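You operate a simulated robot arm through the tools that you are given. There is no shell and no other tool. Be economical: measure what you need, move in short steps, check, and stop when the job is done.

The job below is to be done with a simulated robot arm. You get a single attempt, and the scene is never put back.

## Task
Take the folded brown cloth and put it on the blue card.

The check looks at the end state, three seconds after you hand in, the way a careful person would. Anything else that was tipped, shoved, dropped, spilled or broken makes it a failure. Flat cloth is picked up by pressing the open fingertips on it (5 to 10 N) and closing them slowly along it; thin cloth reads only 2 to 8 mm in the jaws.

## Robot
A 7-joint arm with a two-finger parallel gripper, fixed in place. Base frame: the origin is at the foot of the arm, x ahead of it, y to its left, z up; the work surface is at about z = 0. Units: mm, degrees, N and s.
With the tool pointing down near the work surface it reaches from about 220 to 580 mm from the base axis. Its first joint turns from -66.0 to 66.0 degrees. Payload 2.5 kg.
The TCP is the grasp point between the finger pads, 23 mm short of the fingertips. In the tool frame z runs along the fingers and y along their closing line. The gripper opens to 94 mm. The fingers are 38 mm wide and 10 mm thick; the gripper's body (54 by 96 mm) begins 39 mm behind the TCP.
Orientation is told as [roll, pitch, yaw] about the base's x, y, z axes, in that order, counted from this pose: with the fingers straight down and closing along the base's y, the tool's x points along the base's -x, its y along +y and its z along -z.

## Interface
- The arm moves only by the tool move_arm. Its argument "deltas" is a list of rows, each an object (a shift or turn left out is 0, a gripper value left out holds the last) with "angular": the turn, a rotation vector about the base's x, y, z in degrees, a list of three; "slide": the shift along the base's x, y, z in mm, a list of three; "claw": the opening, from 0 (shut) to 1 (fully open). In form: [{"angular": [rx, ry, rz], "slide": [dx, dy, dz], "claw": claw}, ...]. A call has 1 to 12 rows; each row is the pose to reach, as a shift and turn from the pose commanded when the call began. Rows are played at 5 a second. More than 50 mm and 8.6 degrees between two rows, or a gripper value outside its range, and nothing of the call is played. A pose out of reach is approached as far as the arm can. The call stops where the force on the tool passes 40 N (or 10 N more than at its start, if that is more) or the arm is blocked; 0.2 s more then pass. The fingers move at their own pace (about 108 mm/s each) and stop on an object; they squeeze with about 38 N. The grip force told is the motor's: it shows also when the fingers shut on nothing. Time passes only in rows, and 0.2 s behind the last, so rows that repeat a pose let the fingers close. The reply holds the time, the measured pose of the TCP, the force on the tool along the base axes, the opening and the grip force, in the units named above and with some noise.
- Cameras (640 x 400 px; columns grow to the right, rows downward): "scene" is fixed at [112.4, -399.8, 549.2]; the picture's right is [0.89, -0.47, 0.00], its down [-0.24, -0.47, -0.85] and it looks along [0.40, 0.75, -0.53] (base axes); focal length 309 px, centre (320, 200). "wrist" rides on the gripper at [86, 16, -75] in the tool frame; the picture's right is [-0.18, 0.98, 0.00], its down [-0.58, -0.11, -0.81] and it looks along [-0.79, -0.15, 0.59] (tool axes); focal length 243 px, centre (320, 200). There is no depth. A picture from a camera that has moved, and an enlarged one, comes with that camera's place and axes in the base frame and with its lens.
- get_image(camera): a new picture of that camera. The clock stands still meanwhile.
- zoom(camera, box): a new picture of the part [left, top, right, bottom] of that camera's present view, enlarged. The clock stands still meanwhile.
- sign_off(): hands the job in; it is judged then, once.

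Work in short steps. Places have to be worked out from the pictures, the camera data and where the tool is seen: move nearer, look again, correct. Check each grasp and each placing, and mend what went wrong. You have 90 turns and 46 pictures in all, those below and enlarged ones among them. Open the gripper and draw the arm clear of the work before you hand the job in, unless the task says otherwise; then end with one line.

The tools are called as a command line: name --argument value ..., lists and objects as JSON in quotes. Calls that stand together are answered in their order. move_arm: Moves the arm, as the interface text tells. Its arguments: {"type":"object","properties":{"deltas":{"type":"array"}},"required":["deltas"]} The other tools are called the same way: get_image (camera) takes a picture; zoom (camera, box) takes an enlarged picture of a part of a camera's view; sign_off () hands the job in.

At the start:

```text
time: 0.0
eef_pos: [340.6, 268.6, 217.7]
tool_rot: [-0.1, 0.0, 0.0]
force: [-0.6, 0.1, 0.2]
gripper_width: 94.1
finger_force: 0.0
```

scene: 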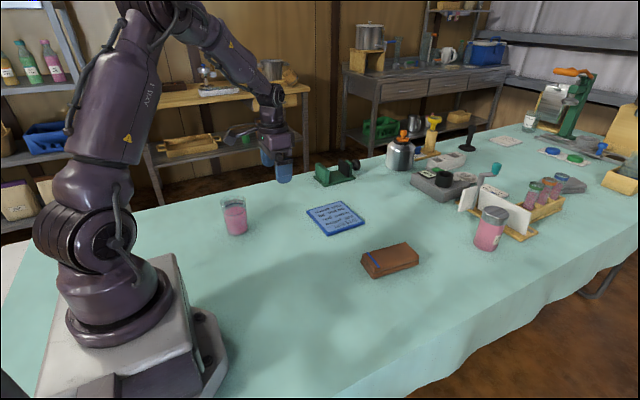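
wrist: 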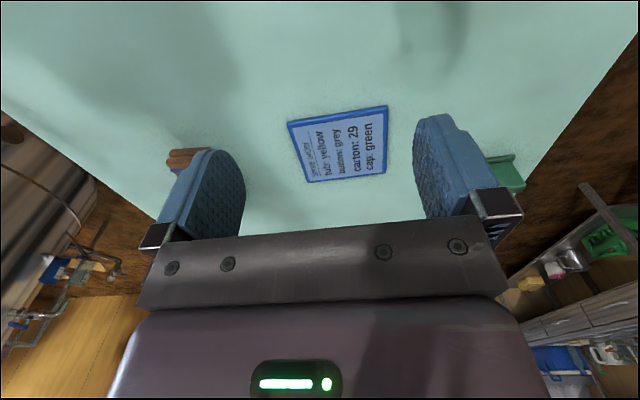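

The brown bundle appears near (535, 20) and the blue card near (525, 265). I'll take a closer look at both.

zoom --camera "scene" --box '[340, 225, 440, 288]'

zoom --camera "scene" --box '[210, 140, 530, 340]'

```text
6.35 times, centred on (390, 256) of scene
camera zoom: at [112.4, -399.8, 549.2], right [0.89, -0.47, 0.0], down [-0.24, -0.47, -0.85], along [0.4, 0.75, -0.53], focal length 1962 px, centre (-124, -159)
```

zoom: 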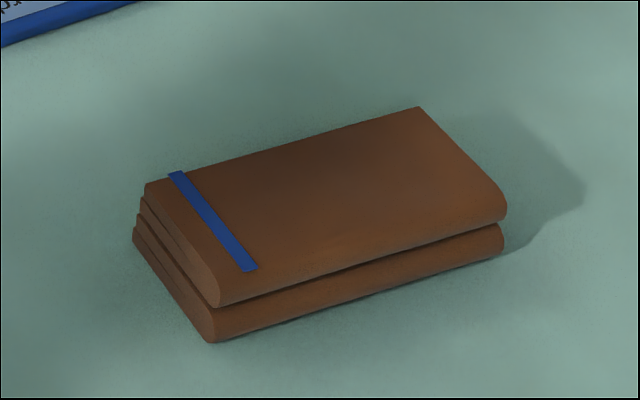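

```text
2.00 times, centred on (370, 240) of scene
camera zoom: at [112.4, -399.8, 549.2], right [0.89, -0.47, 0.0], down [-0.24, -0.47, -0.85], along [0.4, 0.75, -0.53], focal length 618 px, centre (220, 120)
```

zoom: 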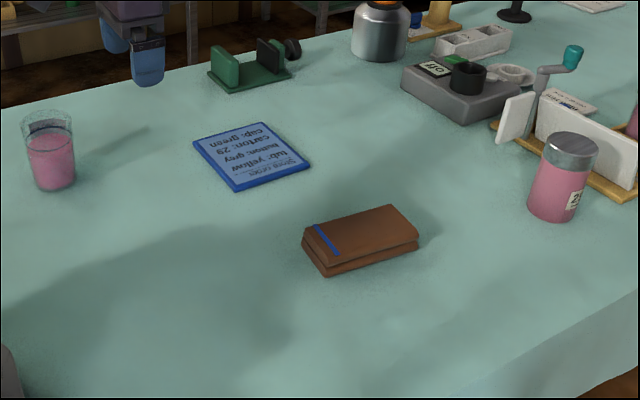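

The cloth is a thick folded stack. It measures about 129 x 62 x 22 mm, is centred near (541, 28) and is yawed about -6°. The card is centred near (523, 269), close to the reach limit, so I'll grip the cloth a little on the near side of its centre. I'll move above it first.

move_arm --deltas '[{"slide": [25, -34, -8], "angular": [0, 0, -1]}, {"slide": [51, -68, -17], "angular": [0, 0, -2]}, {"slide": [77, -102, -26], "angular": [0, 0, -3]}, {"slide": [103, -136, -36], "angular": [0, 0, -4]}, {"slide": [129, -171, -48], "angular": [0, 0, -5]}, {"slide": [155, -205, -58], "angular": [0, 0, -6]}, {"slide": [180, -239, -68], "angular": [0, 0, -6], "claw": 1}, {"slide": [180, -239, -68], "angular": [0, 0, -6], "claw": 1}]'

get_image --camera "wrist"

get_image --camera "scene"

```text
time: 1.8
eef_pos: [519.0, 28.9, 151.3]
tool_rot: [0.0, 0.0, -6.0]
force: [0.2, 0.2, 0.3]
gripper_width: 94.0
finger_force: 0.1
```

```text
41 pictures are left
camera wrist: at [434.9, 54.7, 227.5], right [0.29, 0.96, 0.0], down [0.57, -0.17, 0.81], along [0.77, -0.23, -0.59], focal length 243 px, centre (320, 200)
```

wrist: 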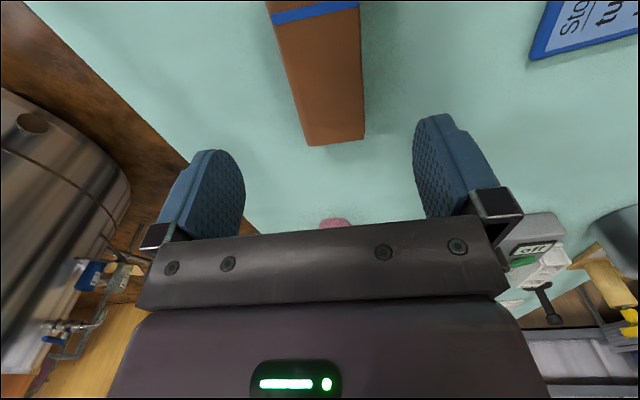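

```text
40 pictures are left
```

scene: 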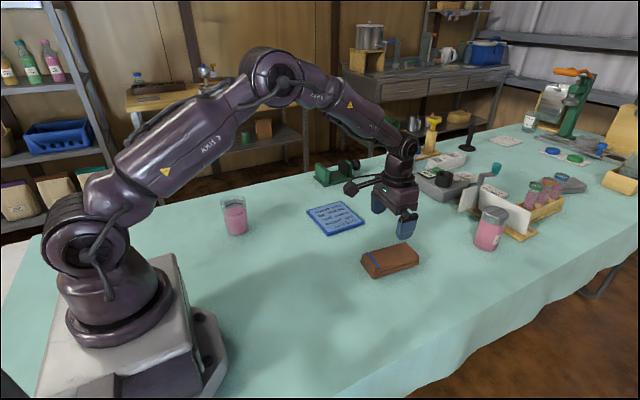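

The wrist view agrees: the cloth axis passes near (519, 30.5) with a yaw of about -7°, and both fingers clear its sides. I'll descend straddling it until the tips are just above the table.

move_arm --deltas '[{"slide": [0, 1, -30], "angular": [0, 0, -1], "claw": 1}, {"slide": [1, 1.5, -60], "angular": [0, 0, -1]}, {"slide": [1, 1.5, -85], "angular": [0, 0, -1]}, {"slide": [1, 1.5, -105], "angular": [0, 0, -1]}, {"slide": [1, 1.5, -115], "angular": [0, 0, -1]}, {"slide": [1, 1.5, -121], "angular": [0, 0, -1]}, {"slide": [1, 1.5, -121], "angular": [0, 0, -1]}]'

zoom --camera "scene" --box '[310, 180, 470, 280]'

```text
time: 3.4
eef_pos: [521.2, 32.5, 29.0]
tool_rot: [0.0, 0.1, -7.0]
force: [0.6, -0.5, 0.3]
gripper_width: 94.0
finger_force: 0.1
```

```text
4.00 times, centred on (390, 230) of scene
camera zoom: at [112.4, -399.8, 549.2], right [0.89, -0.47, 0.0], down [-0.24, -0.47, -0.85], along [0.4, 0.75, -0.53], focal length 1236 px, centre (40, 80)
```

zoom: 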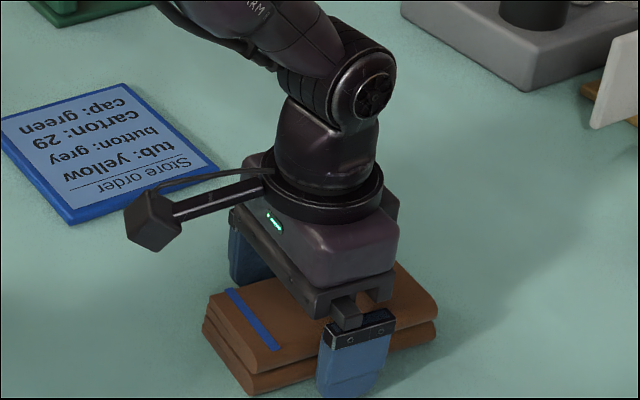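

The fingers straddle the cloth cleanly. I'll lower 2 mm more and close slowly.

move_arm --deltas '[{"slide": [0, 0, -2], "claw": 0.85}, {"slide": [0, 0, -2], "claw": 0.75}, {"slide": [0, 0, -2], "claw": 0.68}, {"slide": [0, 0, -2], "claw": 0.62}, {"slide": [0, 0, -2], "claw": 0.56}, {"slide": [0, 0, -2], "claw": 0.5}, {"slide": [0, 0, -2], "claw": 0.5}]'

zoom --camera "scene" --box '[310, 180, 470, 280]'

```text
time: 5.0
eef_pos: [521.5, 31.9, 27.1]
tool_rot: [0.0, -0.1, -7.0]
force: [0.3, 0.7, 0.2]
gripper_width: 64.5
finger_force: 37.9
```

```text
4.00 times, centred on (390, 230) of scene
camera zoom: at [112.4, -399.8, 549.2], right [0.89, -0.47, 0.0], down [-0.24, -0.47, -0.85], along [0.4, 0.75, -0.53], focal length 1236 px, centre (40, 80)
```

zoom: 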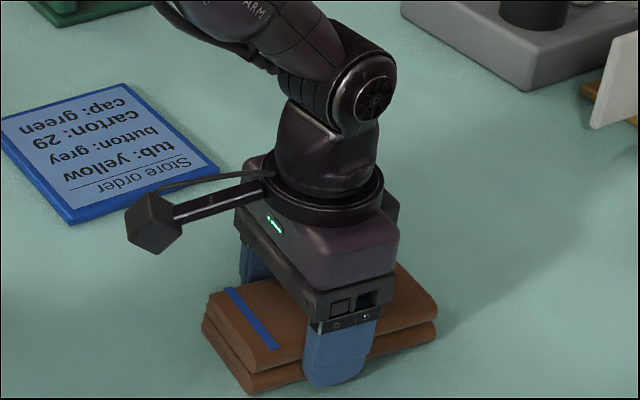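

The cloth holds firm at 64.5 mm with 38 N of grip. I'll lift it straight up and check.

move_arm --deltas '[{"slide": [0, 0, 10], "claw": 0.5}, {"slide": [0, 0, 25]}, {"slide": [0, 0, 45]}, {"slide": [0, 0, 60]}, {"slide": [0, 0, 60]}]'

get_image --camera "scene"

```text
time: 6.2
eef_pos: [520.6, 31.4, 86.6]
tool_rot: [0.1, 0.1, -6.9]
force: [-0.3, -0.2, -0.9]
gripper_width: 64.1
finger_force: 37.2
```

```text
37 pictures are left
```

scene: 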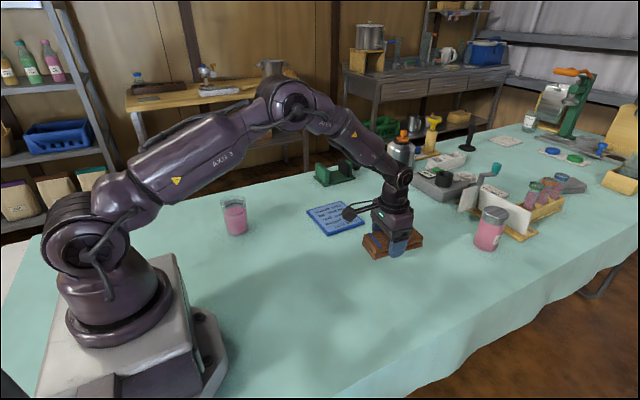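

The lift is clean. The first wrist picture also puts the card centre at about (521, 268), so I'll carry the cloth at height to TCP ≈ (502, 269).

move_arm --deltas '[{"slide": [-1, 20, 5], "angular": [0, 0, 0.5]}, {"slide": [-3, 55, 8], "angular": [0, 0, 1]}, {"slide": [-6, 90, 8], "angular": [0, 0, 2]}, {"slide": [-9, 125, 8], "angular": [0, 0, 3]}, {"slide": [-12, 160, 8], "angular": [0, 0, 4]}, {"slide": [-15, 195, 8], "angular": [0, 0, 5]}, {"slide": [-17, 222, 6], "angular": [0, 0, 5]}, {"slide": [-18.5, 237.5, 0], "angular": [0, 0, 5]}, {"slide": [-18.5, 237.5, -5], "angular": [0, 0, 5]}, {"slide": [-18.5, 237.5, -5], "angular": [0, 0, 5]}]'

zoom --camera "scene" --box '[256, 130, 416, 230]'

get_image --camera "wrist"

```text
time: 8.4
eef_pos: [501.2, 268.5, 81.8]
tool_rot: [0.0, -0.1, -2.1]
force: [-0.2, 0.4, -0.8]
gripper_width: 64.3
finger_force: 37.7
```

```text
4.00 times, centred on (336, 180) of scene
camera zoom: at [112.5, -399.8, 549.2], right [0.89, -0.47, 0.0], down [-0.24, -0.47, -0.85], along [0.4, 0.75, -0.53], focal length 1236 px, centre (256, 280)
```

zoom: 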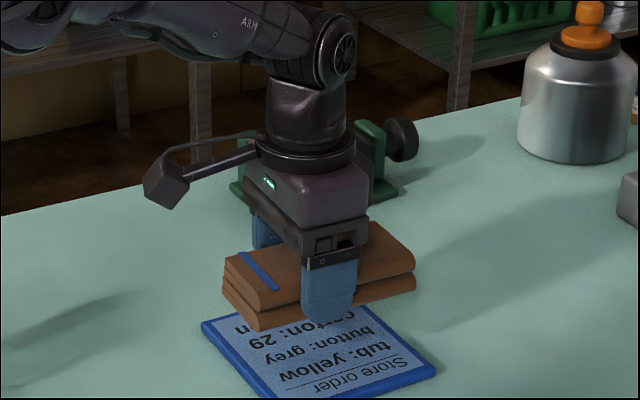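

```text
35 pictures are left
camera wrist: at [416.2, 287.9, 157.0], right [0.22, 0.98, 0.0], down [0.58, -0.13, 0.81], along [0.79, -0.18, -0.59], focal length 243 px, centre (320, 200)
```

wrist: 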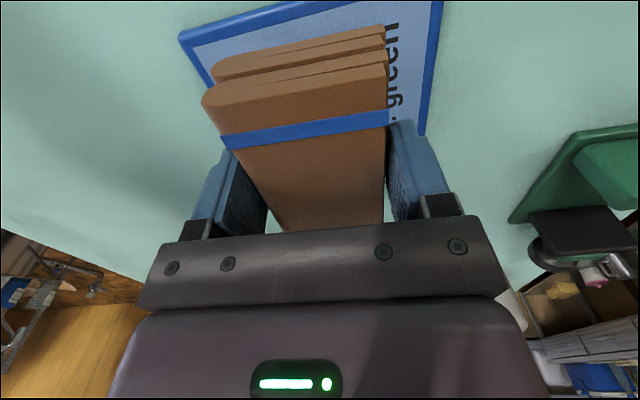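

The cloth is aligned over the card, with its near end at x ≈ 455 against the card edge at about 454. I'll lower gently while watching the force.

move_arm --deltas '[{"slide": [1, 0, -15]}, {"slide": [1, 0, -28]}, {"slide": [1, 0, -38]}, {"slide": [1, 0, -44]}, {"slide": [1, 0, -46]}, {"slide": [1, 0, -46]}]'

zoom --camera "scene" --box '[256, 130, 416, 230]'

```text
time: 9.8
eef_pos: [504.6, 269.1, 37.1]
tool_rot: [0.1, 0.1, -2.1]
force: [-1.4, -1.6, 4.4]
gripper_width: 64.4
finger_force: 37.8
```

```text
4.00 times, centred on (336, 180) of scene
camera zoom: at [112.4, -399.8, 549.2], right [0.89, -0.47, 0.0], down [-0.24, -0.47, -0.85], along [0.4, 0.75, -0.53], focal length 1236 px, centre (256, 280)
```

zoom: 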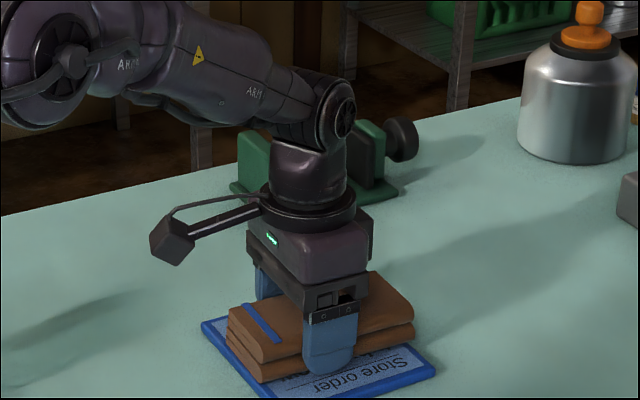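

The cloth is resting on the card, with 4 N of contact at TCP z = 37 and no overhang. I'll release slowly and rise.

move_arm --deltas '[{"slide": [0, 0, 0], "claw": 0.7}, {"slide": [0, 0, 0], "claw": 0.8}, {"slide": [0, 0, 0], "claw": 1}, {"slide": [0, 0, 0], "claw": 1}, {"slide": [0, 0, 15]}, {"slide": [0, 0, 40]}, {"slide": [0, 0, 80]}, {"slide": [0, 0, 120]}, {"slide": [-25, 0, 140]}, {"slide": [-60, 0, 150]}, {"slide": [-100, 0, 155]}, {"slide": [-140, 0, 160]}]'

zoom --camera "scene" --box '[256, 150, 416, 250]'

get_image --camera "wrist"

```text
time: 12.4
eef_pos: [362.5, 270.2, 196.4]
tool_rot: [-0.1, -0.1, -2.0]
force: [-0.8, 0.6, 0.6]
gripper_width: 93.9
finger_force: 0.1
```

```text
4.00 times, centred on (336, 200) of scene
camera zoom: at [112.5, -399.8, 549.2], right [0.89, -0.47, 0.0], down [-0.24, -0.47, -0.85], along [0.4, 0.75, -0.53], focal length 1236 px, centre (256, 200)
```

zoom: 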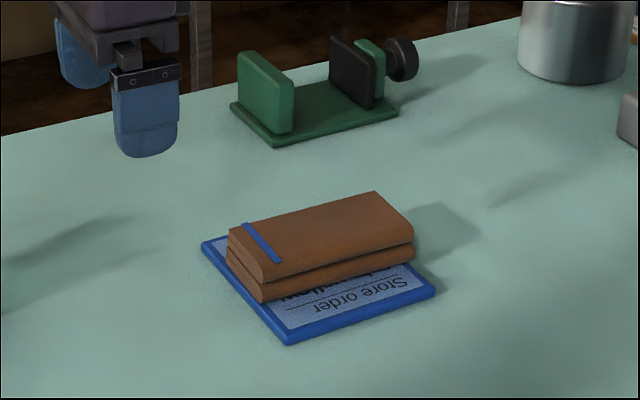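

```text
32 pictures are left
camera wrist: at [277.0, 288.6, 271.2], right [0.22, 0.98, 0.0], down [0.58, -0.13, 0.81], along [0.79, -0.18, -0.59], focal length 243 px, centre (320, 200)
```

wrist: 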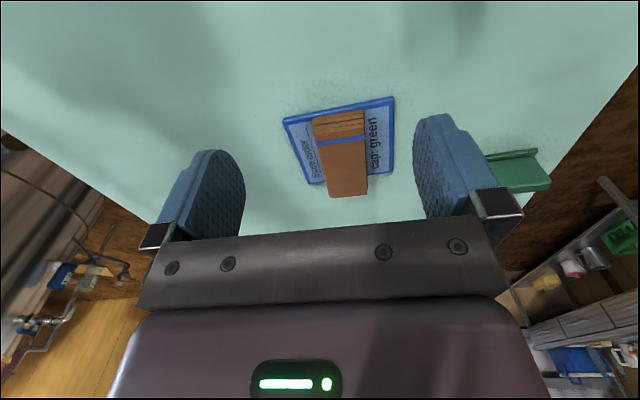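

The cloth is on the card, but the wrist view hints that the far end may overhang. I'll look closer.

zoom --camera "wrist" --box '[264, 80, 424, 210]'

zoom --camera "scene" --box '[300, 190, 370, 240]'

```text
3.08 times, centred on (344, 145) of wrist
camera zoom: at [277.0, 288.6, 271.2], right [0.22, 0.98, 0.0], down [0.58, -0.13, 0.81], along [0.79, -0.18, -0.59], focal length 746 px, centre (246, 369)
```

zoom: 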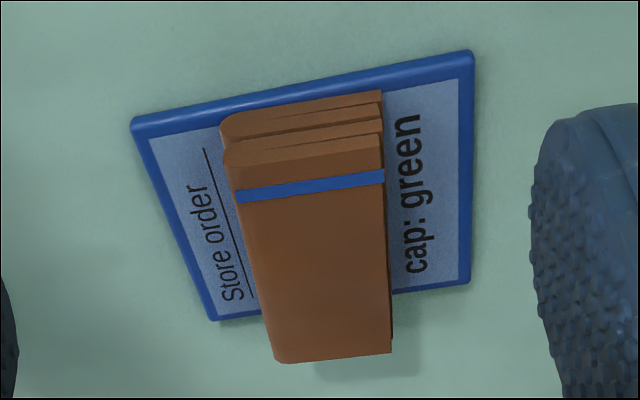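

```text
8.00 times, centred on (335, 215) of scene
camera zoom: at [112.5, -399.8, 549.2], right [0.89, -0.47, 0.0], down [-0.24, -0.47, -0.85], along [0.4, 0.75, -0.53], focal length 2472 px, centre (200, 80)
```

zoom: 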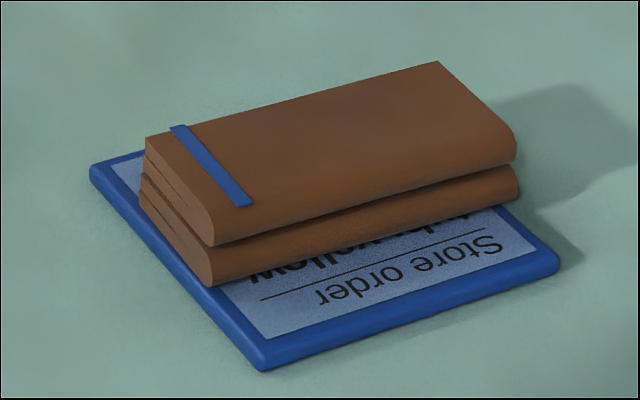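

With the card top at z ≈ 9, the card spans x ≈ 447–579 and the cloth x ≈ 458–591. That is about 12 mm of overhang at the far end, so I'll go back, regrip in the same pose and shift the cloth 11 mm toward the base.

move_arm --deltas '[{"slide": [40, 0, -5], "claw": 1}, {"slide": [80, 0, -10]}, {"slide": [115, 0, -20]}, {"slide": [140, 0, -40]}, {"slide": [140, 0, -80]}, {"slide": [140, 0, -115]}, {"slide": [140, 0, -140]}, {"slide": [140, 0, -152]}, {"slide": [140, 0, -159]}, {"slide": [140, 0, -159]}]'

move_arm --deltas '[{"claw": 0.85}, {"claw": 0.75}, {"claw": 0.68}, {"claw": 0.6}, {"claw": 0.5}, {"claw": 0.5}, {"claw": 0.5}]'

```text
time: 14.6
eef_pos: [502.6, 268.9, 36.0]
tool_rot: [0.0, 0.0, -1.9]
force: [-0.2, -0.2, 0.6]
gripper_width: 93.8
finger_force: 0.0
```

```text
time: 16.2
eef_pos: [503.1, 268.7, 36.4]
tool_rot: [0.0, 0.1, -2.0]
force: [0.3, 0.9, -0.5]
gripper_width: 64.4
finger_force: 38.4
```

The cloth is gripped again at 64.4 mm. I'll lift 15 mm, shift -11 mm in x and set it down.

move_arm --deltas '[{"slide": [0, 0, 8]}, {"slide": [0, 0, 15]}, {"slide": [-6, 0, 15]}, {"slide": [-11, 0, 15]}, {"slide": [-11, 0, 15]}, {"slide": [-11, 0, 8]}, {"slide": [-11, 0, 3]}, {"slide": [-11, 0, 0.5]}, {"slide": [-11, 0, 0.5]}]'

zoom --camera "scene" --box '[290, 180, 386, 240]'

```text
time: 18.2
eef_pos: [492.7, 269.9, 37.8]
tool_rot: [0.0, 0.0, -1.9]
force: [-0.3, -0.8, -0.9]
gripper_width: 64.1
finger_force: 37.9
```

```text
6.67 times, centred on (338, 210) of scene
camera zoom: at [112.4, -399.8, 549.2], right [0.89, -0.47, 0.0], down [-0.24, -0.47, -0.85], along [0.4, 0.75, -0.53], focal length 2060 px, centre (200, 133)
```

zoom: 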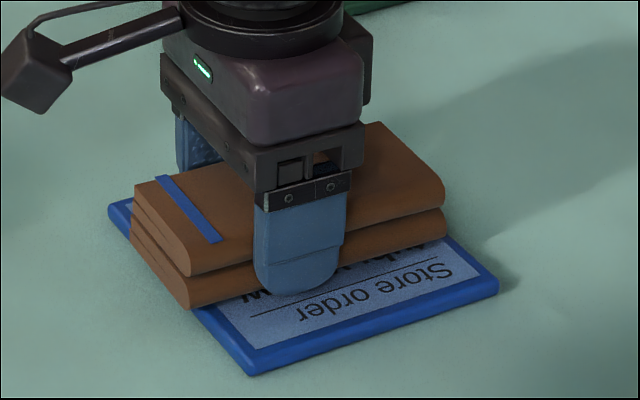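

It is still about 1 mm above the card, since the tool reads only the cloth's weight, and both ends now line up with the card. I'll lower slightly, release and retreat.

move_arm --deltas '[{"slide": [0, 0, -1]}, {"slide": [0, 0, -1.8]}, {"slide": [0, 0, -1.8]}]'

move_arm --deltas '[{"claw": 0.7}, {"claw": 0.8}, {"claw": 1}, {"claw": 1}, {"slide": [0, 0, 15]}, {"slide": [0, 0, 40]}, {"slide": [0, 0, 80]}, {"slide": [0, 0, 120]}, {"slide": [-25, 0, 140]}, {"slide": [-60, 0, 150]}, {"slide": [-100, 0, 155]}, {"slide": [-130, 0, 160]}]'

zoom --camera "wrist" --box '[264, 80, 424, 210]'

get_image --camera "scene"

zoom --camera "scene" --box '[290, 180, 386, 240]'

```text
time: 19.0
eef_pos: [493.6, 269.2, 36.9]
tool_rot: [0.0, 0.0, -2.0]
force: [-0.9, -1.6, 3.2]
gripper_width: 64.1
finger_force: 38.0
```

```text
time: 21.6
eef_pos: [360.2, 269.8, 196.5]
tool_rot: [0.0, 0.0, -2.0]
force: [0.2, -0.2, 0.3]
gripper_width: 94.1
finger_force: 0.0
```

```text
3.08 times, centred on (344, 145) of wrist
camera zoom: at [275.6, 288.8, 271.7], right [0.22, 0.98, 0.0], down [0.58, -0.13, 0.81], along [0.79, -0.18, -0.59], focal length 746 px, centre (246, 369)
```

zoom: 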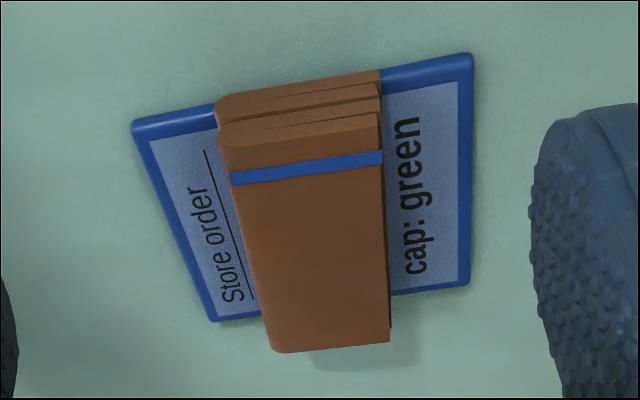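

```text
27 pictures are left
```

scene: 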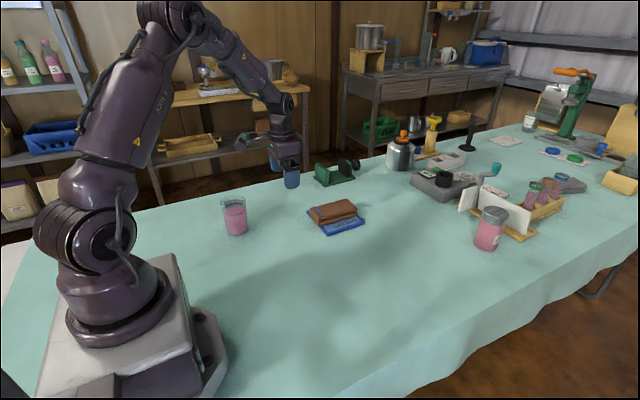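

```text
6.67 times, centred on (338, 210) of scene
camera zoom: at [112.4, -399.8, 549.2], right [0.89, -0.47, 0.0], down [-0.24, -0.47, -0.85], along [0.4, 0.75, -0.53], focal length 2060 px, centre (200, 133)
```

zoom: 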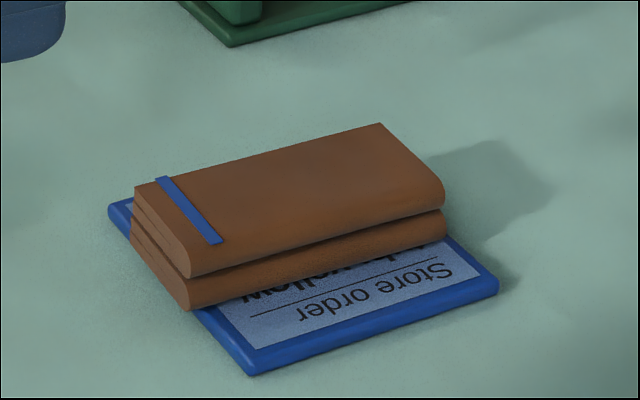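

The cloth lies flat and centred on the card, edge to edge lengthwise. Nothing else has moved, and the gripper is open and clear, so I'm handing in.

sign_off

```text
The job is handed in.
```

The folded brown cloth is on the blue card, still folded and centred. It is about as long as the card, so its ends sit level with the card's edges to within a millimetre or two.
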